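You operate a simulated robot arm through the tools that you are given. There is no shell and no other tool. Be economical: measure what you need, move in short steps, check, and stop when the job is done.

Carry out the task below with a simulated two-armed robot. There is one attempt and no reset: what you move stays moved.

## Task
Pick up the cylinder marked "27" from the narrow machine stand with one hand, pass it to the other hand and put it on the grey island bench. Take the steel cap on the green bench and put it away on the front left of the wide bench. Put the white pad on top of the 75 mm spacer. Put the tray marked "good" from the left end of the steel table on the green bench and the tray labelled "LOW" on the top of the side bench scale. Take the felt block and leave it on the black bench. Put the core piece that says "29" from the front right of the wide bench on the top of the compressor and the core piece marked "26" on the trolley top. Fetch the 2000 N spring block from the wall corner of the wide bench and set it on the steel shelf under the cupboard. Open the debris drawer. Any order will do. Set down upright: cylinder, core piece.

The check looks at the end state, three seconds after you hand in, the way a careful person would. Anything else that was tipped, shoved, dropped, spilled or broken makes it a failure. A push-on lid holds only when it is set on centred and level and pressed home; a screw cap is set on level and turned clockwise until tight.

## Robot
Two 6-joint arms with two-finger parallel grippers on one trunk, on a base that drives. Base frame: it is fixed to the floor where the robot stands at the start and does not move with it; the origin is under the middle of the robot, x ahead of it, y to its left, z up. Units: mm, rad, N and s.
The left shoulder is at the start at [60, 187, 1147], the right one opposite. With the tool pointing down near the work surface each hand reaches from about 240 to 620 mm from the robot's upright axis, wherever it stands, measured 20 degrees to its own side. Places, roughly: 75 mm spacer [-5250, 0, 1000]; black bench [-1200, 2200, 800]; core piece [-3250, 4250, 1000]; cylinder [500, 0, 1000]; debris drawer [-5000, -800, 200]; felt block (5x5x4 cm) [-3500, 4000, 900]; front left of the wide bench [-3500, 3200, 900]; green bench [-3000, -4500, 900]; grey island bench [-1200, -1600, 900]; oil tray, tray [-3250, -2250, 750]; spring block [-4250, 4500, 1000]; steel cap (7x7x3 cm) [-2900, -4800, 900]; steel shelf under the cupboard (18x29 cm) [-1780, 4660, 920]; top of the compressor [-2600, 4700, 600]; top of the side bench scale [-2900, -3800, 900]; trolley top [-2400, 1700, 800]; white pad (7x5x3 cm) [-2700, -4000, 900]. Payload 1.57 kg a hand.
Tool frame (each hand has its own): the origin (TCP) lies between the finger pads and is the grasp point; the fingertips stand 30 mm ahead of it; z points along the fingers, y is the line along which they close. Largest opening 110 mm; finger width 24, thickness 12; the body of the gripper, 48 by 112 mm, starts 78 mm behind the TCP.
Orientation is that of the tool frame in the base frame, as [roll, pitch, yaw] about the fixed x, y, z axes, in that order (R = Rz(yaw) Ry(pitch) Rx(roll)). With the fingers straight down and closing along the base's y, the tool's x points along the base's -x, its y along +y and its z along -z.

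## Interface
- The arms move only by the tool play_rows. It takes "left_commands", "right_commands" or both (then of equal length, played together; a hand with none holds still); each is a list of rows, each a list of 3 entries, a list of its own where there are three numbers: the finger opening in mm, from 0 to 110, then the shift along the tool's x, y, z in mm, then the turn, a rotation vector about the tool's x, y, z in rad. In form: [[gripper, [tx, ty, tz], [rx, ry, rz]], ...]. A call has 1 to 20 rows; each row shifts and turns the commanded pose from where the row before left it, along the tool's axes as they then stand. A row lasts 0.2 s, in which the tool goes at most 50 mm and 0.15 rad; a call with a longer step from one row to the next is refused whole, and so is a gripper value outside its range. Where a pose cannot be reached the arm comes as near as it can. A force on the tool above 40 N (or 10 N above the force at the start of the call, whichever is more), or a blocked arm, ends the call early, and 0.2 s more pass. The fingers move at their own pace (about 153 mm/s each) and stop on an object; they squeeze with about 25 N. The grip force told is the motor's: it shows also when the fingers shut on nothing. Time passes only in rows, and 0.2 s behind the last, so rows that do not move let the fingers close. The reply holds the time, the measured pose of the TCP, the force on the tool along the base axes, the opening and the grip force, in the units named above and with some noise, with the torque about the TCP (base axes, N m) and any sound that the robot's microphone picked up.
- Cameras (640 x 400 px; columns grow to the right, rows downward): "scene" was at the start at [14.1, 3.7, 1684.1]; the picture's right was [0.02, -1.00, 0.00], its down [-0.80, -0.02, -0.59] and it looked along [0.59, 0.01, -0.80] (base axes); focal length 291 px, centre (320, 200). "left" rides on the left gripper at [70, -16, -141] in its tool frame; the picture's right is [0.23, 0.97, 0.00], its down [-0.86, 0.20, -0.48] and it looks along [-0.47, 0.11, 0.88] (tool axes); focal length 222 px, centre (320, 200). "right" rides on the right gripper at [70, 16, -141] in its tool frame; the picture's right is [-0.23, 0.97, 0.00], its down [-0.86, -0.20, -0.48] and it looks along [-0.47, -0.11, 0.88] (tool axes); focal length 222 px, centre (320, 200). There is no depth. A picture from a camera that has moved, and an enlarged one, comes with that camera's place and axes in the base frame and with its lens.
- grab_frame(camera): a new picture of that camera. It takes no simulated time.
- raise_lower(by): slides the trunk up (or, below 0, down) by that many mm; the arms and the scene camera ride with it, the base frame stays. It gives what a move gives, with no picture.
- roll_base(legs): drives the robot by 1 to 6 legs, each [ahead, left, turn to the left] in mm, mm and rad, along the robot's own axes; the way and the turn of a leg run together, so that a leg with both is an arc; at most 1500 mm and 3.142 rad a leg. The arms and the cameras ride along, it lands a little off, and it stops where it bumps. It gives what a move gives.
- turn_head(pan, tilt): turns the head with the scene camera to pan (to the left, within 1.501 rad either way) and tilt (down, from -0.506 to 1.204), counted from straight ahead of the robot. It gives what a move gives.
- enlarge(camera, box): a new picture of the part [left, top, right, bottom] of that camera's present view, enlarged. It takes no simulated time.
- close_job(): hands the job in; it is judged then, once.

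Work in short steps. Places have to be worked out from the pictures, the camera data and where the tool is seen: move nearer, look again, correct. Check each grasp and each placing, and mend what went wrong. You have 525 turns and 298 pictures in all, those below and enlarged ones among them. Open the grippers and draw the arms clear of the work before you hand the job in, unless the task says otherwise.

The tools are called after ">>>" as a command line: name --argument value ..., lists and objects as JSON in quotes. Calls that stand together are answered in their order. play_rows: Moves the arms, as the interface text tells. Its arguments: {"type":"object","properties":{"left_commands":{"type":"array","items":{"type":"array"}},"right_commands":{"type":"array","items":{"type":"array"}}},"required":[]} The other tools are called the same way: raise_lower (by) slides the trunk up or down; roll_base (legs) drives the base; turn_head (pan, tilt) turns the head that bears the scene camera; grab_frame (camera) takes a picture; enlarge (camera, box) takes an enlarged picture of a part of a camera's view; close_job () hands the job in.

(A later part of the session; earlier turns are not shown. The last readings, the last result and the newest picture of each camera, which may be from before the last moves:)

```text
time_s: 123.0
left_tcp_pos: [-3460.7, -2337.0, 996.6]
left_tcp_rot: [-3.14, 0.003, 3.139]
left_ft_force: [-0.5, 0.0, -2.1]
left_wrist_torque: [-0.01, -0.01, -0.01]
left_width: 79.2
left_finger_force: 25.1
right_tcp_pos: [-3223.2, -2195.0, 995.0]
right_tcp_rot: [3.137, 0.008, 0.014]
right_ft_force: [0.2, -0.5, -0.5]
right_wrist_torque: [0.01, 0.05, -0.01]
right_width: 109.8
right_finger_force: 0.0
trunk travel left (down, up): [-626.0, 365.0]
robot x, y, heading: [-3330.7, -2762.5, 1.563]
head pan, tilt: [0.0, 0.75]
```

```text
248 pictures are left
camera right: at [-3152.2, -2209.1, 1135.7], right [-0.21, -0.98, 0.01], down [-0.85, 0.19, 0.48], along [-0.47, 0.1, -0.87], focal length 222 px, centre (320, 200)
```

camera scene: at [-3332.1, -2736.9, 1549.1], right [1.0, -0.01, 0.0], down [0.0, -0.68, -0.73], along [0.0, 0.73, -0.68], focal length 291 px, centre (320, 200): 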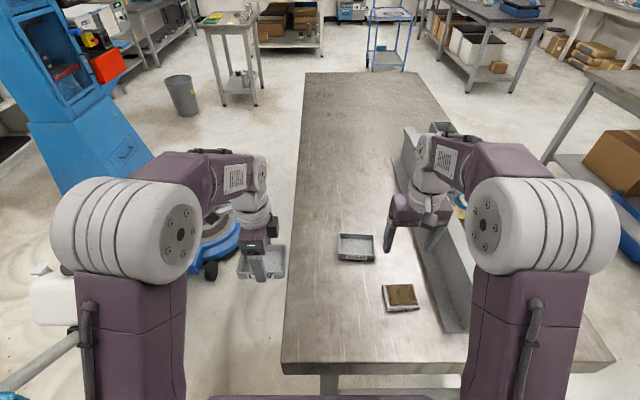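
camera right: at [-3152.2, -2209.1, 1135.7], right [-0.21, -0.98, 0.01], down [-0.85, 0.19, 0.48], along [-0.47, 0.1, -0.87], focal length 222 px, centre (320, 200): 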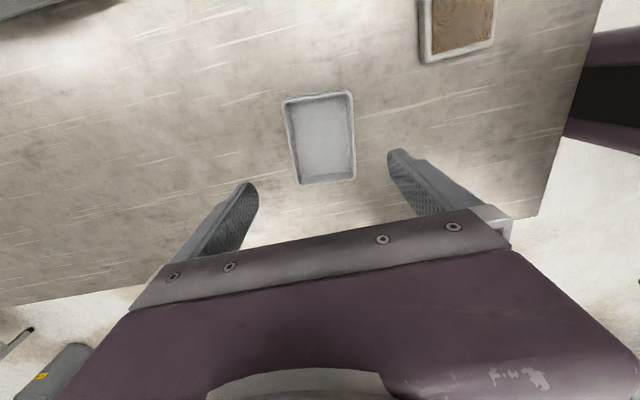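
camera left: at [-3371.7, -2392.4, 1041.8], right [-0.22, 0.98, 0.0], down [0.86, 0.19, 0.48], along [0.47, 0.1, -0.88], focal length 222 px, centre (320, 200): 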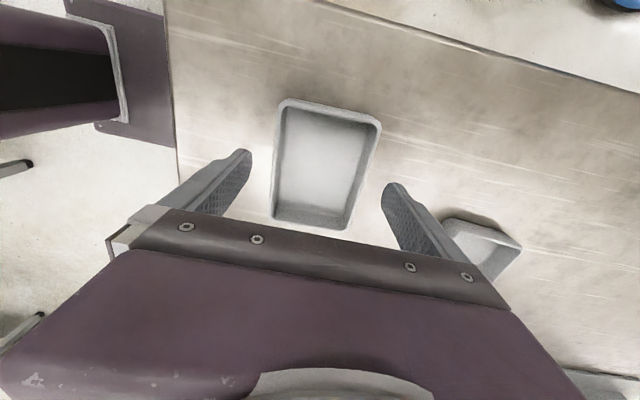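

Centred within a few millimetres. I go down to z 875 and close.

>>> play_rows --right_commands '[[110, [-1, 3, 40], [0, 0, 0]], [110, [0, 0, 40], [0, 0, 0]], [110, [0, 0, 25], [0, 0, 0]], [110, [0, 0, 9], [0, 0, 0]], [110, [0, 0, 4], [0, 0, 0]], [110, [0, 0, 2], [0, 0, 0]], [90, [0, 0, 0], [0, 0, 0]], [60, [0, 0, 0], [0, 0, 0]], [0, [0, 0, 0], [0, 0, 0]], [0, [0, 0, 0], [0, 0, 0]], [0, [0, 0, 0], [0, 0, 0]]]'

>>> enlarge --camera "scene" --box '[280, 180, 440, 290]'

```text
time_s: 125.4
left_tcp_pos: [-3460.8, -2338.4, 997.0]
left_tcp_rot: [-3.141, 0.0, 3.139]
left_ft_force: [0.4, 1.1, -0.4]
left_wrist_torque: [-0.03, 0.04, -0.03]
left_width: 78.9
left_finger_force: 25.0
right_tcp_pos: [-3224.0, -2197.5, 873.9]
right_tcp_rot: [3.133, 0.008, 0.011]
right_ft_force: [1.2, -0.6, 0.6]
right_wrist_torque: [0.0, 0.0, -0.01]
right_width: 81.5
right_finger_force: 25.2
trunk travel left (down, up): [-626.0, 365.0]
robot x, y, heading: [-3332.8, -2763.5, 1.569]
head pan, tilt: [0.0, 0.75]
```

```text
3.64 times, centred on (360, 235) of scene
camera zoom: at [-3332.1, -2736.3, 1549.0], right [1.0, -0.01, 0.0], down [0.0, -0.68, -0.73], along [0.0, 0.73, -0.68], focal length 1058 px, centre (174, 73)
```

zoom: 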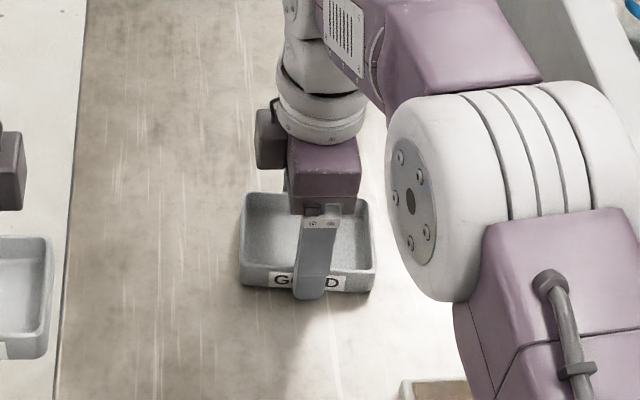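

GOOD is gripped. I lift it and bring it back toward the robot.

>>> play_rows --right_commands '[[0, [0, 0, -3], [0, 0, 0]], [0, [0, 0, -5], [0, 0, 0]], [0, [0, 0, -10], [0, 0, 0]], [0, [0, 0, -15], [0, 0, 0]], [0, [0, 0, -20], [0, 0, 0]], [0, [0, 0, -20], [0, 0, 0]], [0, [0, 0, -20], [0, 0, 0]], [0, [0, 0, -20], [0, 0, 0]], [0, [10, 25, -5], [0, 0, 0]], [0, [10, 25, -5], [0, 0, 0]], [0, [10, 25, 0], [0, 0, 0]], [0, [10, 25, 0], [0, 0, 0]], [0, [0, 20, 0], [0, 0, 0]]]'

>>> roll_base --legs '[[-180, 0, 0], [0, -200, 0]]'

>>> grab_frame --camera "scene"

```text
time_s: 128.2
left_tcp_pos: [-3460.7, -2336.4, 996.8]
left_tcp_rot: [-3.14, 0.002, 3.138]
left_ft_force: [-0.2, 0.0, -0.9]
left_wrist_torque: [0.01, 0.0, -0.03]
left_width: 79.3
left_finger_force: 24.9
right_tcp_pos: [-3182.1, -2317.6, 999.6]
right_tcp_rot: [3.136, 0.008, 0.011]
right_ft_force: [-0.2, -0.3, -0.4]
right_wrist_torque: [0.03, 0.02, 0.0]
right_width: 81.3
right_finger_force: 25.2
trunk travel left (down, up): [-626.0, 365.0]
robot x, y, heading: [-3336.8, -2764.3, 1.563]
head pan, tilt: [0.0, 0.75]
```

```text
time_s: 130.8
left_tcp_pos: [-3282.3, -2517.0, 998.3]
left_tcp_rot: [-3.139, 0.0, 3.137]
left_ft_force: [0.6, 0.2, -0.8]
left_wrist_torque: [-0.02, 0.05, 0.07]
left_width: 79.4
left_finger_force: 24.8
right_tcp_pos: [-3010.2, -2496.3, 999.3]
right_tcp_rot: [3.135, 0.026, 0.019]
right_ft_force: [0.2, -0.2, -1.2]
right_wrist_torque: [-0.03, -0.01, 0.02]
right_width: 81.1
right_finger_force: 24.9
trunk travel left (down, up): [-626.0, 365.0]
robot x, y, heading: [-3154.0, -2943.7, 1.563]
head pan, tilt: [0.0, 0.75]
stopped in leg 2: the force on the tool passed its limit (the readings are from after the stop); the commanded pose is now the measured one
```

```text
246 pictures are left
camera scene: at [-3151.1, -2916.8, 1549.1], right [1.0, 0.0, 0.0], down [0.0, -0.68, -0.73], along [0.0, 0.73, -0.68], focal length 291 px, centre (320, 200)
```

scene: 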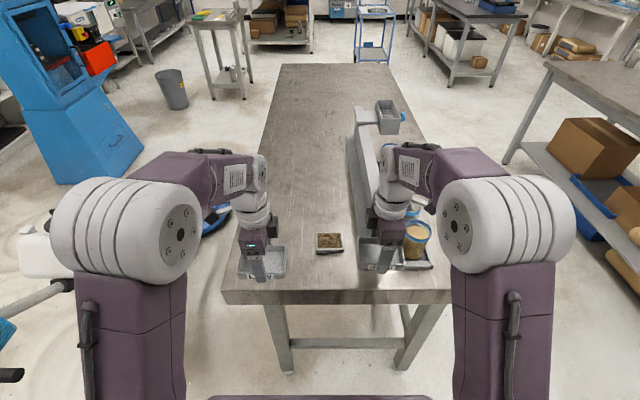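

The right hand's tray touched the upright stand on the table. I back off to the left and away, then check that the stand is unmoved.

>>> roll_base --legs '[[0, 50, 0], [-150, 0, 0]]'

>>> grab_frame --camera "scene"

```text
time_s: 132.7
left_tcp_pos: [-3333.4, -2667.5, 997.6]
left_tcp_rot: [-3.141, 0.002, 3.135]
left_ft_force: [0.0, 0.8, -1.2]
left_wrist_torque: [-0.01, 0.01, -0.02]
left_width: 79.1
left_finger_force: 25.2
right_tcp_pos: [-3061.5, -2647.9, 999.1]
right_tcp_rot: [3.136, 0.026, 0.015]
right_ft_force: [-0.4, 0.0, 0.0]
right_wrist_torque: [0.03, 0.01, 0.01]
right_width: 80.7
right_finger_force: 24.4
trunk travel left (down, up): [-626.0, 365.0]
robot x, y, heading: [-3206.0, -3091.5, 1.562]
head pan, tilt: [0.0, 0.75]
```

```text
245 pictures are left
camera scene: at [-3203.9, -3066.7, 1549.0], right [1.0, -0.01, 0.0], down [0.0, -0.68, -0.73], along [0.0, 0.73, -0.68], focal length 291 px, centre (320, 200)
```

scene: 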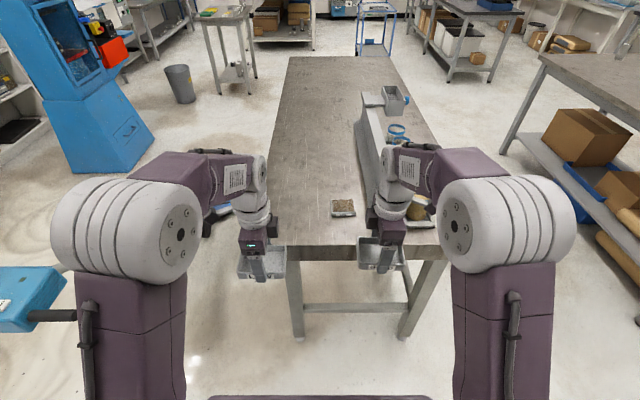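

The stand looks unmoved within about 10 mm. I drive east, then turn to face west toward the green bench.

>>> roll_base --legs '[[0, -1080, 0], [0, 0, 1.58]]'

>>> turn_head --pan 0.5 --tilt 0.5

>>> grab_frame --camera "scene"

```text
time_s: 142.2
left_tcp_pos: [-2551.3, -3245.2, 997.4]
left_tcp_rot: [-3.141, 0.003, -1.575]
left_ft_force: [0.5, 0.2, -0.3]
left_wrist_torque: [-0.02, -0.02, -0.01]
left_width: 79.1
left_finger_force: 25.0
right_tcp_pos: [-2570.8, -2974.1, 999.0]
right_tcp_rot: [3.136, 0.024, 1.588]
right_ft_force: [0.3, -0.2, -0.6]
right_wrist_torque: [0.0, -0.03, -0.01]
right_width: 79.5
right_finger_force: 25.0
trunk travel left (down, up): [-626.0, 365.0]
robot x, y, heading: [-2130.4, -3116.5, 3.132]
head pan, tilt: [0.0, 0.75]
```

```text
time_s: 143.1
left_tcp_pos: [-2551.5, -3244.1, 997.3]
left_tcp_rot: [-3.139, 0.002, -1.574]
left_ft_force: [-0.9, 0.4, -1.0]
left_wrist_torque: [0.01, -0.01, 0.02]
left_width: 79.4
left_finger_force: 24.9
right_tcp_pos: [-2571.4, -2974.6, 999.9]
right_tcp_rot: [3.135, 0.022, 1.589]
right_ft_force: [0.0, -0.5, -0.6]
right_wrist_torque: [-0.01, 0.02, 0.02]
right_width: 79.8
right_finger_force: 25.2
trunk travel left (down, up): [-626.0, 365.0]
robot x, y, heading: [-2125.9, -3116.4, 3.139]
head pan, tilt: [0.499, 0.499]
```

```text
244 pictures are left
camera scene: at [-2146.5, -3157.6, 1571.0], right [-0.47, 0.88, 0.0], down [0.42, 0.23, -0.88], along [-0.77, -0.42, -0.48], focal length 291 px, centre (320, 200)
```

scene: 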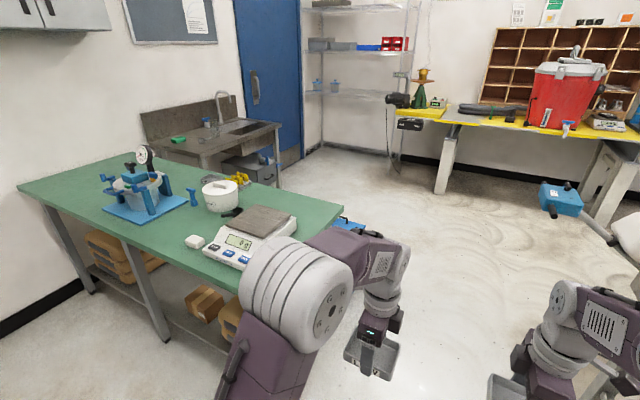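

The scale with its platform is near (-2956,-3866) and the white pad near (-2750,-4066). I move south alongside the bench and look again.

>>> roll_base --legs '[[0, 580, 0]]'

>>> turn_head --pan 0.3 --tilt 0.6

>>> grab_frame --camera "scene"

```text
time_s: 146.4
left_tcp_pos: [-2552.5, -3821.1, 996.9]
left_tcp_rot: [-3.14, 0.001, -1.573]
left_ft_force: [0.1, 0.2, -0.7]
left_wrist_torque: [-0.02, -0.04, -0.01]
left_width: 79.0
left_finger_force: 25.5
right_tcp_pos: [-2573.4, -3550.5, 1001.4]
right_tcp_rot: [3.137, 0.024, 1.589]
right_ft_force: [0.1, 0.6, 0.0]
right_wrist_torque: [0.03, 0.0, -0.02]
right_width: 79.6
right_finger_force: 25.1
trunk travel left (down, up): [-626.0, 365.0]
robot x, y, heading: [-2124.7, -3695.2, 3.139]
head pan, tilt: [0.499, 0.499]
```

```text
time_s: 147.1
left_tcp_pos: [-2552.5, -3822.7, 997.3]
left_tcp_rot: [-3.139, 0.004, -1.574]
left_ft_force: [-0.1, -1.0, -1.5]
left_wrist_torque: [0.01, 0.01, 0.01]
left_width: 79.3
left_finger_force: 25.0
right_tcp_pos: [-2572.3, -3549.4, 999.3]
right_tcp_rot: [3.136, 0.023, 1.589]
right_ft_force: [0.0, -0.1, -1.3]
right_wrist_torque: [0.0, -0.03, 0.01]
right_width: 79.5
right_finger_force: 24.7
trunk travel left (down, up): [-626.0, 365.0]
robot x, y, heading: [-2131.8, -3691.5, 3.142]
head pan, tilt: [0.3, 0.6]
```

```text
243 pictures are left
camera scene: at [-2153.0, -3716.5, 1561.9], right [-0.29, 0.96, 0.0], down [0.54, 0.17, -0.83], along [-0.79, -0.24, -0.56], focal length 291 px, centre (320, 200)
```

scene: 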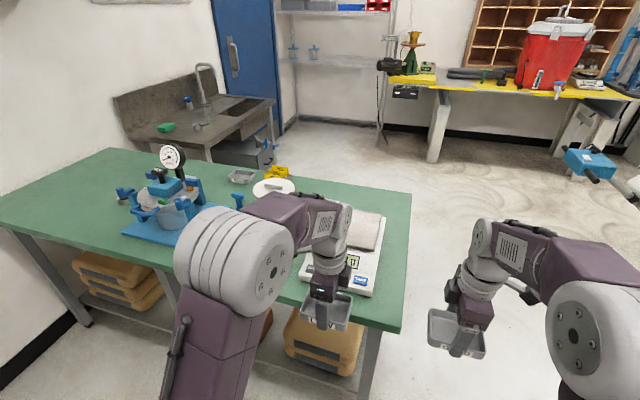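

>>> enlarge --camera "scene" --box '[60, 130, 420, 330]'

```text
1.78 times, centred on (240, 230) of scene
camera zoom: at [-2153.0, -3716.5, 1561.9], right [-0.29, 0.96, 0.0], down [0.54, 0.17, -0.83], along [-0.79, -0.24, -0.56], focal length 518 px, centre (462, 147)
```

zoom: 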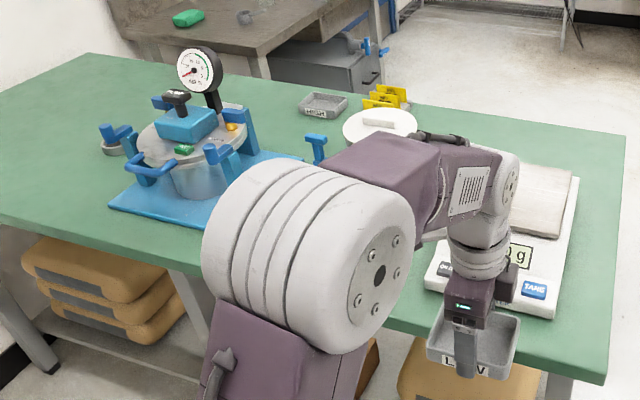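

The steel cap (disc with blue wings) is near (-2908,-4836), and there is a decoy HIGH tray. I drive forward to bring LOW over the scale and look down with the wrist camera.

>>> roll_base --legs '[[225, 0, 0]]'

>>> grab_frame --camera "left"

>>> turn_head --pan 0.2 --tilt 0.9

>>> grab_frame --camera "scene"

```text
time_s: 148.8
left_tcp_pos: [-2780.6, -3819.5, 997.0]
left_tcp_rot: [-3.14, 0.002, -1.575]
left_ft_force: [0.8, 0.2, -0.4]
left_wrist_torque: [-0.01, 0.02, 0.01]
left_width: 79.3
left_finger_force: 25.3
right_tcp_pos: [-2799.5, -3548.4, 1000.3]
right_tcp_rot: [3.136, 0.023, 1.588]
right_ft_force: [0.0, -1.0, -0.9]
right_wrist_torque: [-0.02, -0.02, 0.03]
right_width: 79.3
right_finger_force: 24.8
trunk travel left (down, up): [-626.0, 365.0]
robot x, y, heading: [-2359.6, -3692.9, 3.132]
head pan, tilt: [0.3, 0.6]
```

```text
241 pictures are left
camera left: at [-2762.7, -3888.9, 1138.6], right [-0.97, -0.22, 0.0], down [-0.2, 0.86, 0.48], along [-0.11, 0.47, -0.88], focal length 222 px, centre (320, 200)
```

left: 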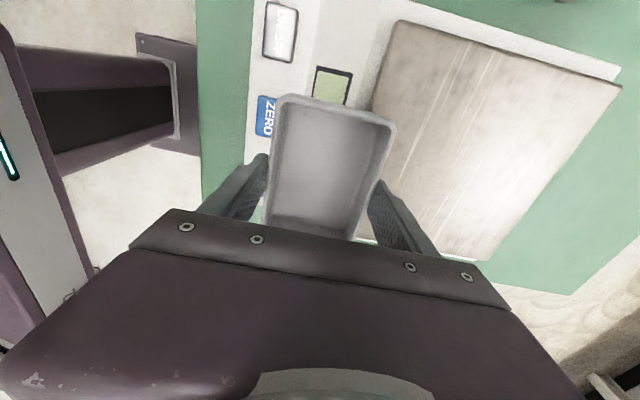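

```text
time_s: 149.6
left_tcp_pos: [-2780.2, -3820.5, 996.7]
left_tcp_rot: [-3.139, 0.002, -1.576]
left_ft_force: [0.4, -0.4, -0.4]
left_wrist_torque: [0.02, 0.03, 0.01]
left_width: 79.3
left_finger_force: 25.1
right_tcp_pos: [-2800.4, -3548.6, 999.0]
right_tcp_rot: [3.136, 0.021, 1.588]
right_ft_force: [0.0, -0.3, -1.2]
right_wrist_torque: [-0.01, 0.04, -0.01]
right_width: 79.4
right_finger_force: 25.2
trunk travel left (down, up): [-626.0, 365.0]
robot x, y, heading: [-2353.8, -3690.6, 3.136]
head pan, tilt: [0.201, 0.901]
```

```text
240 pictures are left
camera scene: at [-2369.3, -3704.3, 1537.2], right [-0.19, 0.98, 0.0], down [0.77, 0.15, -0.62], along [-0.61, -0.12, -0.78], focal length 291 px, centre (320, 200)
```

scene: 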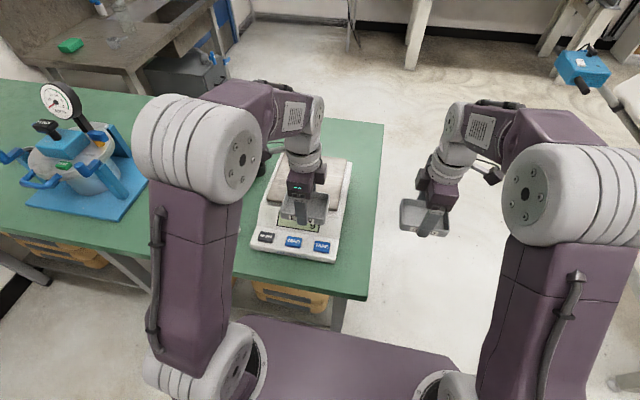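

The platform spans about x -3055..-2819 and y -3950..-3711 at z around 895. I extend LOW to its centre at (-2935,-3829) and go down to z 945.

>>> play_rows --left_commands '[[0, [2, 31, 0], [0, 0, 0]], [0, [2, 31, 0], [0, 0, 0]], [0, [2, 31, 0], [0, 0, 0]], [0, [1, 31, 0], [0, 0, 0]], [0, [1, 31, 0], [0, 0, 0]], [0, [0, 0, 20], [0, 0, 0]], [0, [0, 0, 20], [0, 0, 0]], [0, [0, 0, 10], [0, 0, 0]]]'

>>> grab_frame --camera "left"

>>> enlarge --camera "scene" --box '[230, 120, 390, 270]'

```text
time_s: 151.2
left_tcp_pos: [-2934.6, -3827.7, 974.9]
left_tcp_rot: [3.124, 0.003, -1.576]
left_ft_force: [14.2, 0.6, 32.2]
left_wrist_torque: [-0.03, -2.01, -0.07]
left_width: 79.7
left_finger_force: 25.3
right_tcp_pos: [-2796.5, -3547.5, 1002.7]
right_tcp_rot: [3.14, 0.025, 1.587]
right_ft_force: [-1.5, 0.4, -1.1]
right_wrist_torque: [-0.01, -0.05, -0.01]
right_width: 79.3
right_finger_force: 24.3
trunk travel left (down, up): [-626.0, 365.0]
robot x, y, heading: [-2356.9, -3690.9, 3.132]
head pan, tilt: [0.201, 0.901]
stopped in row 7 (left hand): the force on the tool passed its limit (the readings are from after the stop); the commanded pose is now the measured one
```

```text
239 pictures are left
camera left: at [-2914.0, -3896.0, 1116.0], right [-0.97, -0.22, 0.02], down [-0.19, 0.86, 0.48], along [-0.12, 0.47, -0.88], focal length 222 px, centre (320, 200)
```

left: 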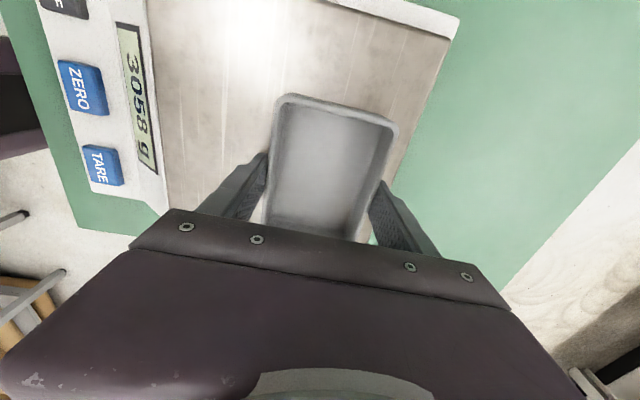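

```text
2.67 times, centred on (310, 195) of scene
camera zoom: at [-2364.0, -3703.1, 1537.6], right [-0.19, 0.98, 0.0], down [0.77, 0.15, -0.62], along [-0.61, -0.12, -0.78], focal length 776 px, centre (347, 213)
```

zoom: 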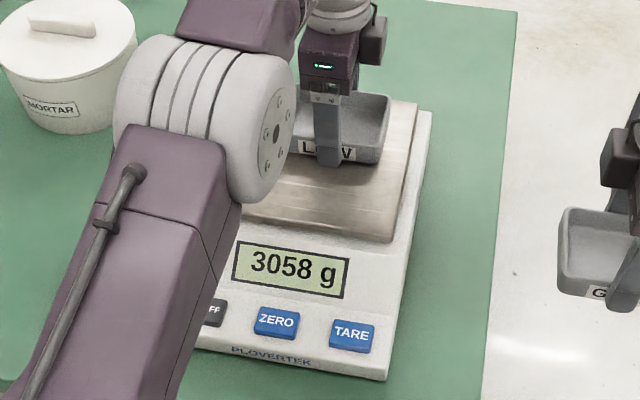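

The platform is higher than I thought. The tray is already on it, pressing with about 30 N, and sits toward the far edge. I lift slightly, re-centre by about 30 mm and set it down gently.

>>> play_rows --left_commands '[[0, [0, 0, -8], [0, 0, 0]], [0, [0, 0, -8], [0, 0, 0]], [0, [6, -15, 0], [0, 0, 0]], [0, [6, -15, 0], [0, 0, 0]], [0, [0, 0, 0], [0, 0, 0]]]'

```text
time_s: 152.4
left_tcp_pos: [-2906.8, -3840.9, 986.7]
left_tcp_rot: [3.126, 0.001, -1.576]
left_ft_force: [0.8, -0.5, -0.5]
left_wrist_torque: [-0.03, 0.0, -0.03]
left_width: 79.8
left_finger_force: 24.7
right_tcp_pos: [-2800.0, -3547.8, 999.7]
right_tcp_rot: [3.136, 0.022, 1.588]
right_ft_force: [-0.8, 1.1, -1.3]
right_wrist_torque: [-0.03, -0.02, 0.0]
right_width: 79.4
right_finger_force: 24.7
trunk travel left (down, up): [-626.0, 365.0]
robot x, y, heading: [-2353.4, -3690.6, 3.136]
head pan, tilt: [0.201, 0.901]
```

>>> play_rows --left_commands '[[0, [0, 0, 2], [0.0156, 0, 0]], [0, [0, 0, 2], [0, 0, 0]], [0, [0, 0, 2], [0, 0, 0]], [0, [0, 0, 2], [0, 0, 0]], [0, [0, 0, 1], [0, 0, 0]]]'

>>> enlarge --camera "scene" --box '[230, 120, 390, 270]'

```text
time_s: 153.6
left_tcp_pos: [-2908.0, -3838.0, 976.0]
left_tcp_rot: [3.141, 0.0, -1.578]
left_ft_force: [0.7, 0.1, 0.8]
left_wrist_torque: [-0.04, 0.06, 0.03]
left_width: 79.7
left_finger_force: 24.9
right_tcp_pos: [-2799.2, -3549.5, 1001.3]
right_tcp_rot: [3.136, 0.022, 1.588]
right_ft_force: [-0.1, 0.7, -1.0]
right_wrist_torque: [0.02, 0.0, -0.01]
right_width: 79.4
right_finger_force: 24.9
trunk travel left (down, up): [-626.0, 365.0]
robot x, y, heading: [-2353.1, -3692.5, 3.14]
head pan, tilt: [0.201, 0.901]
```

```text
2.67 times, centred on (310, 195) of scene
camera zoom: at [-2369.2, -3704.2, 1537.2], right [-0.19, 0.98, 0.0], down [0.77, 0.15, -0.62], along [-0.61, -0.12, -0.78], focal length 776 px, centre (347, 213)
```

zoom: 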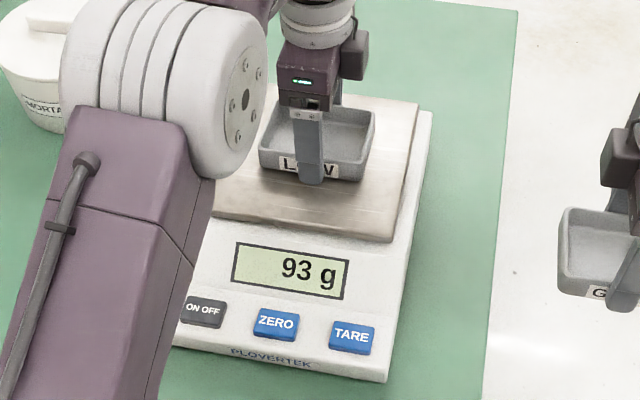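

The scale reads 93 g, so the tray is just resting. I release and lift off.

>>> play_rows --left_commands '[[84, [0, 0, 0], [0, 0, 0]], [95, [0, 0, 0], [0, 0, 0]], [100, [0, 0, -5], [0, 0, 0]], [100, [0, 0, -20], [0, 0, 0]], [100, [0, 0, -30], [0, 0, 0]], [100, [0, -30, -20], [0, 0, 0]], [100, [0, -40, 0], [0, 0, 0]], [100, [0, -40, 0], [0, 0, 0]]]'

>>> grab_frame --camera "scene"

```text
time_s: 155.4
left_tcp_pos: [-2798.9, -3840.6, 1050.3]
left_tcp_rot: [3.14, 0.002, -1.576]
left_ft_force: [-0.2, -0.3, 0.3]
left_wrist_torque: [0.03, 0.02, -0.02]
left_width: 100.2
left_finger_force: 0.0
right_tcp_pos: [-2798.2, -3548.8, 1001.4]
right_tcp_rot: [3.138, 0.024, 1.588]
right_ft_force: [0.7, -0.7, -0.7]
right_wrist_torque: [-0.02, 0.02, -0.01]
right_width: 79.3
right_finger_force: 25.2
trunk travel left (down, up): [-626.0, 365.0]
robot x, y, heading: [-2357.9, -3689.6, 3.133]
head pan, tilt: [0.201, 0.901]
```

```text
236 pictures are left
camera scene: at [-2367.7, -3704.2, 1537.1], right [-0.19, 0.98, 0.0], down [0.77, 0.15, -0.62], along [-0.61, -0.12, -0.78], focal length 291 px, centre (320, 200)
```

scene: 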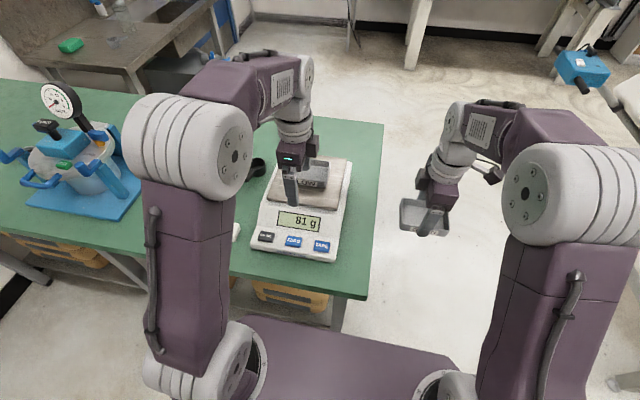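

LOW is on the scale. I back away from the bench and move south to look for space for GOOD, and to see the pad and cap.

>>> roll_base --legs '[[-225, 0, 0], [0, 600, 0]]'

>>> turn_head --pan 0.0 --tilt 0.6

>>> grab_frame --camera "scene"

```text
time_s: 160.1
left_tcp_pos: [-2584.7, -4442.6, 1051.1]
left_tcp_rot: [3.142, 0.004, -1.581]
left_ft_force: [-0.3, -0.1, 0.1]
left_wrist_torque: [-0.02, -0.02, 0.03]
left_width: 99.9
left_finger_force: 0.1
right_tcp_pos: [-2581.8, -4150.9, 1000.7]
right_tcp_rot: [3.136, 0.023, 1.582]
right_ft_force: [-0.1, -1.1, -1.0]
right_wrist_torque: [-0.01, 0.0, 0.0]
right_width: 79.2
right_finger_force: 24.9
trunk travel left (down, up): [-626.0, 365.0]
robot x, y, heading: [-2139.9, -4294.5, 3.129]
head pan, tilt: [0.201, 0.901]
```

```text
time_s: 160.9
left_tcp_pos: [-2583.8, -4441.3, 1050.2]
left_tcp_rot: [-3.14, 0.001, -1.58]
left_ft_force: [0.7, -1.0, -0.2]
left_wrist_torque: [0.03, 0.0, -0.04]
left_width: 99.9
left_finger_force: 0.0
right_tcp_pos: [-2581.1, -4151.0, 1001.1]
right_tcp_rot: [3.136, 0.021, 1.582]
right_ft_force: [0.2, 0.1, -0.6]
right_wrist_torque: [0.02, 0.01, 0.01]
right_width: 79.3
right_finger_force: 25.2
trunk travel left (down, up): [-626.0, 365.0]
robot x, y, heading: [-2136.8, -4298.7, 3.129]
head pan, tilt: [0.0, 0.6]
```

```text
235 pictures are left
camera scene: at [-2165.4, -4294.1, 1561.9], right [0.01, 1.0, 0.0], down [0.57, -0.01, -0.82], along [-0.82, 0.01, -0.57], focal length 291 px, centre (320, 200)
```

scene: 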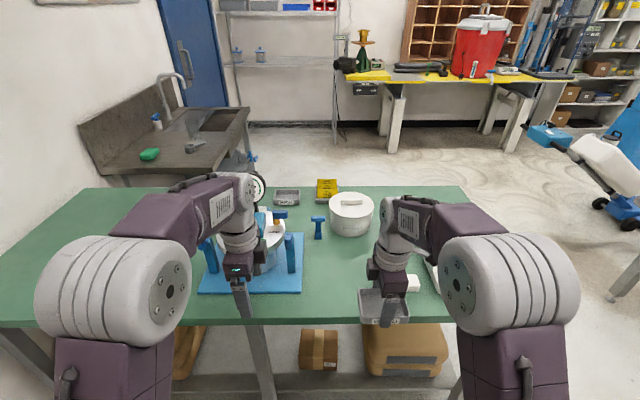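

There is free space between the blue plate and the pad around (-2740,-4190). I retract the left hand, then drive in 160 mm so GOOD is above that spot.

>>> play_rows --left_commands '[[100, [0, -35, 0], [0, 0, 0]], [100, [0, -35, 0], [0, 0, 0]], [100, [0, -35, 0], [0, 0, 0]]]'

>>> roll_base --legs '[[0, 40, 0], [165, 0, 0]]'

>>> grab_frame --camera "right"

>>> grab_frame --camera "scene"

```text
time_s: 161.7
left_tcp_pos: [-2476.2, -4442.7, 1049.5]
left_tcp_rot: [-3.141, 0.002, -1.582]
left_ft_force: [0.3, -0.4, -0.3]
left_wrist_torque: [0.01, 0.03, -0.02]
left_width: 100.0
left_finger_force: 0.0
right_tcp_pos: [-2579.5, -4151.5, 1001.9]
right_tcp_rot: [3.138, 0.024, 1.581]
right_ft_force: [0.3, 0.4, -0.5]
right_wrist_torque: [0.02, 0.02, 0.02]
right_width: 79.2
right_finger_force: 24.8
trunk travel left (down, up): [-626.0, 365.0]
robot x, y, heading: [-2140.4, -4297.3, 3.135]
head pan, tilt: [0.0, 0.6]
```

```text
time_s: 163.6
left_tcp_pos: [-2643.5, -4481.8, 1049.2]
left_tcp_rot: [-3.141, 0.003, -1.582]
left_ft_force: [0.8, 0.1, -0.3]
left_wrist_torque: [0.02, -0.03, -0.01]
left_width: 100.0
left_finger_force: 0.1
right_tcp_pos: [-2745.9, -4189.5, 1000.3]
right_tcp_rot: [3.137, 0.025, 1.581]
right_ft_force: [-0.4, -0.7, -1.5]
right_wrist_torque: [-0.03, -0.03, -0.01]
right_width: 79.4
right_finger_force: 24.7
trunk travel left (down, up): [-626.0, 365.0]
robot x, y, heading: [-2299.9, -4335.1, 3.133]
head pan, tilt: [0.0, 0.6]
```

```text
234 pictures are left
camera right: at [-2731.6, -4116.1, 1140.2], right [0.98, -0.22, 0.01], down [-0.19, -0.85, 0.5], along [-0.1, -0.49, -0.87], focal length 222 px, centre (320, 200)
```

right: 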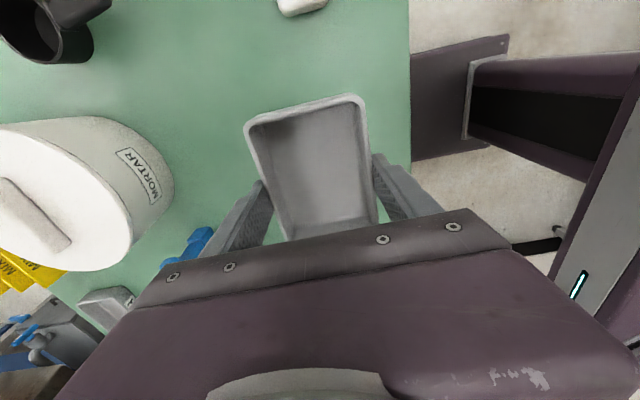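

```text
233 pictures are left
camera scene: at [-2330.2, -4332.0, 1561.9], right [0.01, 1.0, 0.0], down [0.56, -0.01, -0.83], along [-0.83, 0.01, -0.56], focal length 291 px, centre (320, 200)
```

scene: 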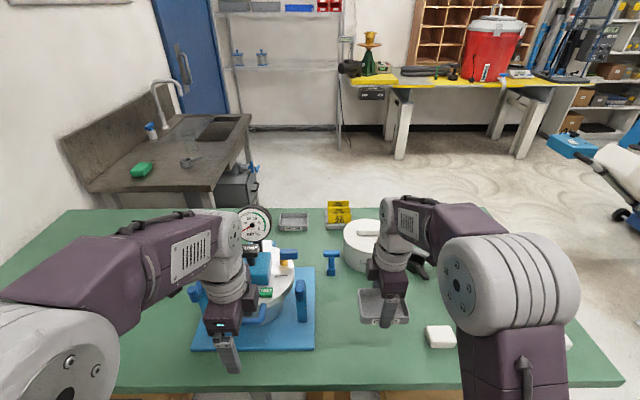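

GOOD is above a clear patch. I level it and go down gradually.

>>> play_rows --right_commands '[[0, [0, 0, 15], [0, 0.02, 0]], [0, [0, 0, 20], [0, 0, 0]], [0, [0, 0, 20], [0, 0, 0]], [0, [0, 0, 8], [0, 0, 0]], [0, [0, 0, 3], [0, 0, 0]]]'

>>> enlarge --camera "scene" --box '[320, 250, 480, 360]'

```text
time_s: 164.8
left_tcp_pos: [-2644.0, -4482.7, 1048.8]
left_tcp_rot: [3.141, 0.002, -1.581]
left_ft_force: [-0.2, -0.5, -1.0]
left_wrist_torque: [0.01, -0.01, -0.03]
left_width: 100.3
left_finger_force: 0.1
right_tcp_pos: [-2745.7, -4190.3, 933.0]
right_tcp_rot: [3.136, 0.004, 1.584]
right_ft_force: [-0.3, 0.1, -0.5]
right_wrist_torque: [-0.03, -0.03, -0.01]
right_width: 79.4
right_finger_force: 25.3
trunk travel left (down, up): [-626.0, 365.0]
robot x, y, heading: [-2300.3, -4335.3, 3.133]
head pan, tilt: [0.0, 0.6]
```

```text
3.64 times, centred on (400, 305) of scene
camera zoom: at [-2331.2, -4332.5, 1561.9], right [0.01, 1.0, 0.0], down [0.57, -0.01, -0.82], along [-0.82, 0.01, -0.57], focal length 1058 px, centre (29, -182)
```

zoom: 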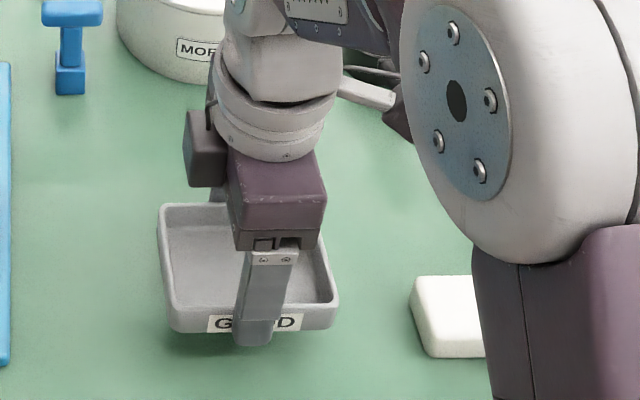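

A small gap remains. I step down in 2 mm rows.

>>> play_rows --right_commands '[[0, [0, 0, 3], [0, 0, 0]], [0, [0, 0, 2], [0, 0, 0]], [0, [0, 0, 2], [0, 0, 0]], [0, [0, 0, 2], [0, 0, 0]]]'

>>> play_rows --right_commands '[[0, [0, 0, 2], [0, 0, 0]], [0, [0, 0, 2], [0, 0, 0]]]'

>>> play_rows --right_commands '[[0, [0, 0, 2], [0, 0, 0]], [0, [0, 0, 2], [0, 0, 0]]]'

```text
time_s: 165.8
left_tcp_pos: [-2642.7, -4482.2, 1049.6]
left_tcp_rot: [-3.141, 0.0, -1.582]
left_ft_force: [0.5, 0.1, -0.5]
left_wrist_torque: [-0.01, 0.0, 0.01]
left_width: 99.8
left_finger_force: 0.1
right_tcp_pos: [-2747.1, -4190.1, 924.5]
right_tcp_rot: [3.136, 0.005, 1.584]
right_ft_force: [-0.5, 0.5, -1.7]
right_wrist_torque: [0.02, -0.01, 0.0]
right_width: 79.2
right_finger_force: 24.7
trunk travel left (down, up): [-626.0, 365.0]
robot x, y, heading: [-2304.5, -4331.3, 3.131]
head pan, tilt: [0.0, 0.6]
```

```text
time_s: 166.4
left_tcp_pos: [-2642.8, -4481.9, 1050.0]
left_tcp_rot: [3.141, 0.002, -1.579]
left_ft_force: [-0.1, 0.3, -0.3]
left_wrist_torque: [0.01, 0.0, 0.0]
left_width: 100.2
left_finger_force: 0.1
right_tcp_pos: [-2746.5, -4190.3, 920.3]
right_tcp_rot: [3.135, 0.002, 1.583]
right_ft_force: [-0.2, 0.0, -1.3]
right_wrist_torque: [-0.01, 0.02, 0.02]
right_width: 79.4
right_finger_force: 24.5
trunk travel left (down, up): [-626.0, 365.0]
robot x, y, heading: [-2305.4, -4338.4, 3.132]
head pan, tilt: [0.0, 0.6]
```

```text
time_s: 167.0
left_tcp_pos: [-2642.1, -4482.8, 1049.8]
left_tcp_rot: [3.141, 0.001, -1.581]
left_ft_force: [0.1, 0.4, 0.7]
left_wrist_torque: [-0.02, -0.06, -0.02]
left_width: 100.1
left_finger_force: 0.0
right_tcp_pos: [-2746.2, -4188.9, 917.3]
right_tcp_rot: [3.136, 0.003, 1.584]
right_ft_force: [0.1, 0.0, -0.5]
right_wrist_torque: [-0.02, 0.0, 0.01]
right_width: 79.3
right_finger_force: 25.3
trunk travel left (down, up): [-626.0, 365.0]
robot x, y, heading: [-2306.5, -4335.4, 3.128]
head pan, tilt: [0.0, 0.6]
```

>>> play_rows --right_commands '[[0, [0, 0, 2], [0, 0, 0]], [0, [0, 0, 2], [0, 0, 0]]]'

>>> play_rows --right_commands '[[0, [0, 0, 2], [0, 0, 0]], [0, [0, 0, 2], [0, 0, 0]]]'

>>> play_rows --right_commands '[[0, [0, 0, 2], [0, 0, 0]], [0, [0, 0, 1], [0, 0, 0]]]'

>>> enlarge --camera "scene" --box '[320, 250, 480, 360]'

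```text
time_s: 167.6
left_tcp_pos: [-2642.9, -4482.2, 1050.4]
left_tcp_rot: [-3.14, 0.001, -1.582]
left_ft_force: [-0.4, 0.1, -0.1]
left_wrist_torque: [-0.03, -0.04, 0.0]
left_width: 99.8
left_finger_force: 0.1
right_tcp_pos: [-2745.6, -4191.2, 912.9]
right_tcp_rot: [3.136, 0.005, 1.582]
right_ft_force: [0.1, -0.1, -0.3]
right_wrist_torque: [0.0, 0.01, 0.01]
right_width: 79.2
right_finger_force: 24.6
trunk travel left (down, up): [-626.0, 365.0]
robot x, y, heading: [-2304.6, -4336.1, 3.134]
head pan, tilt: [0.0, 0.6]
```

```text
time_s: 168.2
left_tcp_pos: [-2644.2, -4481.5, 1049.9]
left_tcp_rot: [3.14, 0.001, -1.582]
left_ft_force: [0.8, 0.1, -0.1]
left_wrist_torque: [-0.02, 0.01, 0.01]
left_width: 100.2
left_finger_force: 0.0
right_tcp_pos: [-2745.0, -4191.5, 910.0]
right_tcp_rot: [3.136, 0.004, 1.582]
right_ft_force: [-0.1, 0.4, -0.5]
right_wrist_torque: [-0.01, 0.02, 0.01]
right_width: 79.3
right_finger_force: 24.4
trunk travel left (down, up): [-626.0, 365.0]
robot x, y, heading: [-2301.3, -4332.9, 3.135]
head pan, tilt: [0.0, 0.6]
```

```text
time_s: 168.8
left_tcp_pos: [-2642.5, -4481.7, 1049.4]
left_tcp_rot: [3.141, 0.002, -1.582]
left_ft_force: [-0.8, -0.3, 0.2]
left_wrist_torque: [0.02, 0.0, -0.01]
left_width: 100.2
left_finger_force: 0.1
right_tcp_pos: [-2745.6, -4190.8, 907.3]
right_tcp_rot: [3.136, 0.004, 1.583]
right_ft_force: [0.9, 0.2, -0.9]
right_wrist_torque: [-0.01, 0.01, 0.0]
right_width: 79.2
right_finger_force: 24.6
trunk travel left (down, up): [-626.0, 365.0]
robot x, y, heading: [-2303.3, -4331.9, 3.13]
head pan, tilt: [0.0, 0.6]
```

```text
3.64 times, centred on (400, 305) of scene
camera zoom: at [-2330.8, -4332.6, 1561.9], right [0.01, 1.0, 0.0], down [0.56, -0.01, -0.82], along [-0.82, 0.01, -0.57], focal length 1058 px, centre (29, -182)
```

zoom: 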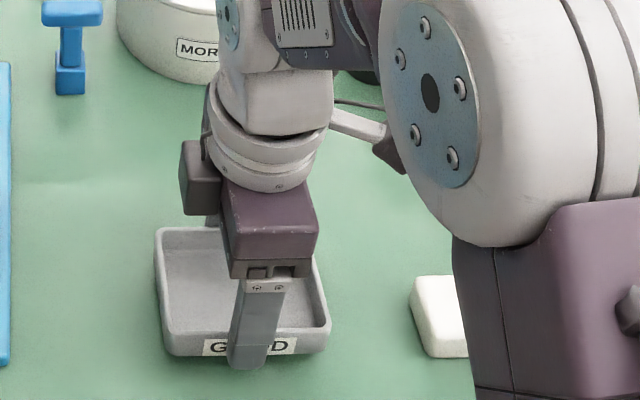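

Getting close. I continue in small steps until the force shows contact.

>>> play_rows --right_commands '[[0, [0, 0, 2], [0, 0, 0]], [0, [0, 0, 2], [0, 0, 0]]]'

>>> play_rows --right_commands '[[0, [0, 0, 2], [0, 0, 0]], [0, [0, 0, 1], [0, 0, 0]]]'

>>> play_rows --right_commands '[[0, [0, 0, 2], [0, 0, 0]], [0, [0, 0, 1], [0, 0, 0]]]'

>>> play_rows --right_commands '[[0, [0, 0, 2], [0, 0, 0]], [0, [0, 0, 1], [0, 0, 0]]]'

```text
time_s: 169.4
left_tcp_pos: [-2642.9, -4481.2, 1048.6]
left_tcp_rot: [3.141, 0.003, -1.581]
left_ft_force: [0.5, 0.8, 0.4]
left_wrist_torque: [0.0, -0.01, 0.0]
left_width: 100.1
left_finger_force: 0.1
right_tcp_pos: [-2745.0, -4191.1, 901.9]
right_tcp_rot: [3.136, 0.003, 1.583]
right_ft_force: [1.2, -0.1, -1.1]
right_wrist_torque: [-0.02, -0.04, -0.01]
right_width: 79.2
right_finger_force: 24.8
trunk travel left (down, up): [-626.0, 365.0]
robot x, y, heading: [-2304.0, -4330.5, 3.129]
head pan, tilt: [0.0, 0.6]
```

```text
time_s: 170.0
left_tcp_pos: [-2643.3, -4480.9, 1049.5]
left_tcp_rot: [3.141, 0.001, -1.582]
left_ft_force: [-0.4, -0.9, 0.1]
left_wrist_torque: [-0.03, 0.0, 0.01]
left_width: 100.2
left_finger_force: 0.1
right_tcp_pos: [-2744.3, -4191.6, 899.8]
right_tcp_rot: [3.137, 0.004, 1.583]
right_ft_force: [0.1, 0.4, -0.8]
right_wrist_torque: [-0.01, 0.01, 0.0]
right_width: 79.2
right_finger_force: 24.6
trunk travel left (down, up): [-626.0, 365.0]
robot x, y, heading: [-2301.0, -4332.1, 3.132]
head pan, tilt: [0.0, 0.6]
```

```text
time_s: 170.6
left_tcp_pos: [-2642.8, -4480.1, 1049.3]
left_tcp_rot: [3.141, 0.002, -1.581]
left_ft_force: [0.2, 0.3, 1.4]
left_wrist_torque: [-0.03, -0.02, 0.0]
left_width: 99.8
left_finger_force: 0.1
right_tcp_pos: [-2744.5, -4190.1, 895.2]
right_tcp_rot: [3.136, 0.004, 1.584]
right_ft_force: [-0.6, 0.2, -1.0]
right_wrist_torque: [0.02, 0.01, 0.02]
right_width: 79.4
right_finger_force: 25.1
trunk travel left (down, up): [-626.0, 365.0]
robot x, y, heading: [-2306.1, -4337.7, 3.132]
head pan, tilt: [0.0, 0.6]
```

```text
time_s: 171.2
left_tcp_pos: [-2641.8, -4481.5, 1049.7]
left_tcp_rot: [3.139, 0.001, -1.581]
left_ft_force: [-0.5, 0.1, -0.2]
left_wrist_torque: [-0.02, -0.02, 0.04]
left_width: 100.1
left_finger_force: 0.0
right_tcp_pos: [-2744.9, -4190.9, 894.5]
right_tcp_rot: [3.139, 0.003, 1.583]
right_ft_force: [0.0, 3.3, 9.0]
right_wrist_torque: [-0.39, 0.34, -0.09]
right_width: 79.4
right_finger_force: 24.9
trunk travel left (down, up): [-626.0, 365.0]
robot x, y, heading: [-2302.0, -4335.2, 3.127]
head pan, tilt: [0.0, 0.6]
```

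Contact at z of about 895. I release and lift.

>>> play_rows --right_commands '[[84, [0, 0, -1], [0, 0, 0]], [95, [0, 0, 0], [0, 0, 0]], [100, [0, 0, -5], [0, 0, 0]], [100, [0, 0, -20], [0, 0, 0]], [100, [0, 0, -30], [0, 0, 0]], [100, [0, 0, -30], [0, 0, 0]], [100, [0, 0, -30], [0, 0, 0]]]'

>>> grab_frame --camera "right"

```text
time_s: 172.8
left_tcp_pos: [-2642.1, -4482.5, 1049.5]
left_tcp_rot: [-3.141, 0.002, -1.581]
left_ft_force: [0.3, -0.2, -0.4]
left_wrist_torque: [0.0, 0.03, 0.0]
left_width: 100.0
left_finger_force: 0.0
right_tcp_pos: [-2745.9, -4190.6, 1009.7]
right_tcp_rot: [3.136, 0.003, 1.584]
right_ft_force: [0.0, -0.4, 0.7]
right_wrist_torque: [0.02, 0.0, -0.02]
right_width: 99.9
right_finger_force: 0.0
trunk travel left (down, up): [-626.0, 365.0]
robot x, y, heading: [-2303.5, -4331.9, 3.129]
head pan, tilt: [0.0, 0.6]
```

```text
230 pictures are left
camera right: at [-2730.8, -4119.7, 1149.8], right [0.98, -0.22, 0.01], down [-0.19, -0.86, 0.48], along [-0.1, -0.47, -0.88], focal length 222 px, centre (320, 200)
```

right: 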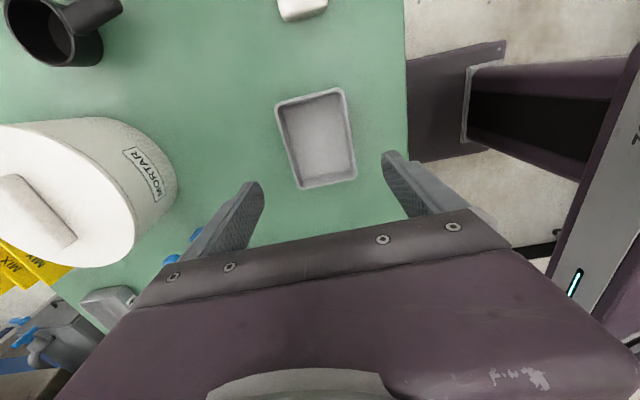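

GOOD is set on the green bench. I move the right hand over the white pad and look.

>>> play_rows --right_commands '[[100, [45, 5, 0], [0, 0, 0]], [100, [45, 5, 0], [0, 0, 0]], [100, [45, 5, 0], [0, 0, 0]]]'

>>> grab_frame --camera "right"

>>> grab_frame --camera "scene"

```text
time_s: 173.6
left_tcp_pos: [-2642.9, -4480.7, 1048.7]
left_tcp_rot: [3.141, 0.0, -1.581]
left_ft_force: [-1.4, 1.0, -0.1]
left_wrist_torque: [-0.02, 0.02, 0.0]
left_width: 100.0
left_finger_force: 0.1
right_tcp_pos: [-2735.1, -4052.1, 1011.0]
right_tcp_rot: [3.135, 0.006, 1.584]
right_ft_force: [-0.7, 0.3, 0.3]
right_wrist_torque: [0.02, 0.0, 0.01]
right_width: 100.0
right_finger_force: 0.1
trunk travel left (down, up): [-626.0, 365.0]
robot x, y, heading: [-2303.1, -4334.4, 3.131]
head pan, tilt: [0.0, 0.6]
```

```text
229 pictures are left
camera right: at [-2720.3, -3981.0, 1151.7], right [0.98, -0.21, 0.01], down [-0.19, -0.86, 0.48], along [-0.1, -0.47, -0.88], focal length 222 px, centre (320, 200)
```

right: 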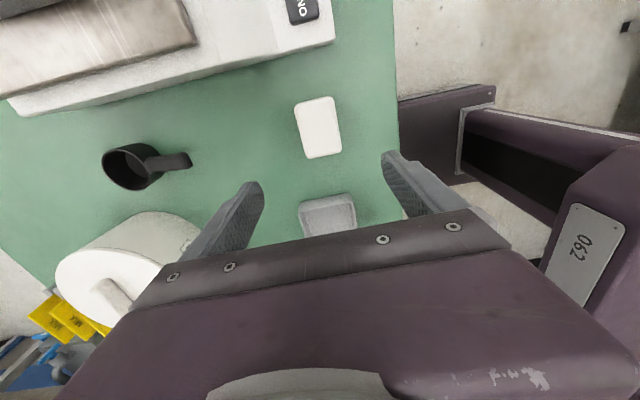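

```text
228 pictures are left
camera scene: at [-2330.9, -4331.0, 1561.9], right [0.01, 1.0, 0.0], down [0.57, -0.01, -0.82], along [-0.82, 0.01, -0.57], focal length 291 px, centre (320, 200)
```

scene: 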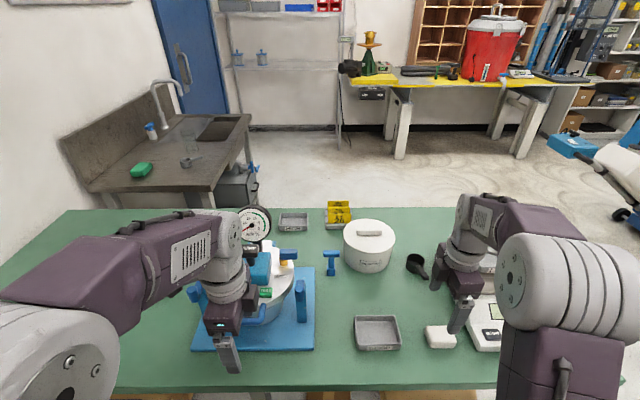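

The pad's 50 mm side lies along x, centred about (-2725,-4031). I go down and grip it.

>>> play_rows --right_commands '[[90, [20, 10, 30], [0, 0, 0]], [90, [0, 0, 40], [0, 0, 0]], [90, [0, 0, 30], [0, 0, 0]], [90, [0, 0, 12], [0, 0, 0]], [90, [0, 0, 2], [0, 0, 0]], [70, [0, 0, 0], [0, 0, 0]], [0, [0, 0, 0], [0, 0, 0]], [0, [0, 0, 0], [0, 0, 0]], [0, [0, 0, 0], [0, 0, 0]]]'

>>> grab_frame --camera "right"

```text
time_s: 175.6
left_tcp_pos: [-2643.1, -4481.6, 1050.0]
left_tcp_rot: [-3.141, 0.001, -1.582]
left_ft_force: [-0.8, 0.1, 0.0]
left_wrist_torque: [0.01, 0.0, 0.01]
left_width: 99.9
left_finger_force: 0.0
right_tcp_pos: [-2722.5, -4035.3, 895.4]
right_tcp_rot: [3.136, 0.003, 1.583]
right_ft_force: [-0.8, -0.6, -0.2]
right_wrist_torque: [0.03, 0.01, 0.01]
right_width: 45.3
right_finger_force: 25.3
trunk travel left (down, up): [-626.0, 365.0]
robot x, y, heading: [-2302.2, -4332.8, 3.13]
head pan, tilt: [0.0, 0.6]
```

```text
227 pictures are left
camera right: at [-2708.7, -3963.9, 1037.3], right [0.98, -0.22, 0.01], down [-0.19, -0.86, 0.48], along [-0.1, -0.47, -0.88], focal length 222 px, centre (320, 200)
```

right: 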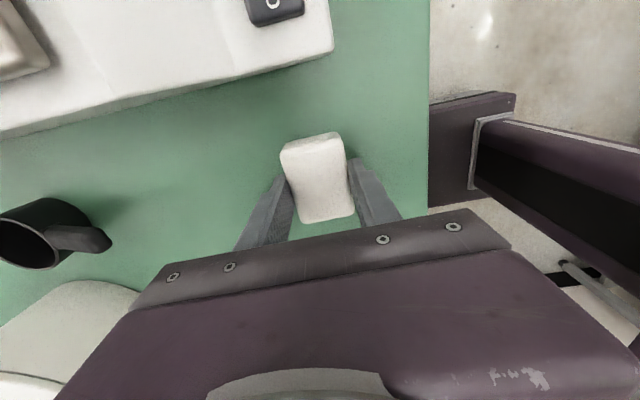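

The pad is gripped at 45 mm. I lift it.

>>> play_rows --right_commands '[[0, [0, 0, -3], [0, 0, 0]], [0, [0, 0, -8], [0, 0, 0]], [0, [0, 0, -20], [0, 0, 0]], [0, [0, 0, -25], [0, 0, 0]], [0, [0, 0, -25], [0, 0, 0]], [0, [0, 0, -25], [0, 0, 0]], [0, [0, 0, -20], [0, 0, 0]]]'

>>> grab_frame --camera "right"

```text
time_s: 177.2
left_tcp_pos: [-2642.9, -4481.5, 1049.3]
left_tcp_rot: [-3.141, 0.002, -1.581]
left_ft_force: [0.7, -0.3, 0.4]
left_wrist_torque: [-0.02, 0.03, -0.01]
left_width: 100.2
left_finger_force: 0.1
right_tcp_pos: [-2722.8, -4035.9, 1021.9]
right_tcp_rot: [3.135, 0.003, 1.583]
right_ft_force: [0.4, 0.2, -1.8]
right_wrist_torque: [-0.02, 0.01, -0.01]
right_width: 45.3
right_finger_force: 25.0
trunk travel left (down, up): [-626.0, 365.0]
robot x, y, heading: [-2305.9, -4334.8, 3.134]
head pan, tilt: [0.0, 0.6]
```

```text
226 pictures are left
camera right: at [-2709.1, -3964.7, 1162.9], right [0.98, -0.22, 0.01], down [-0.19, -0.86, 0.48], along [-0.1, -0.47, -0.88], focal length 222 px, centre (320, 200)
```

right: 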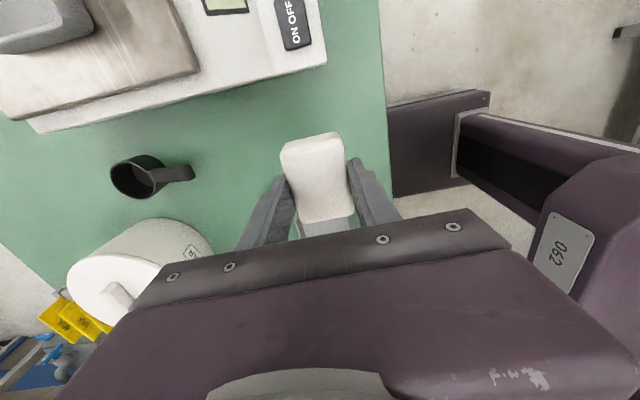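

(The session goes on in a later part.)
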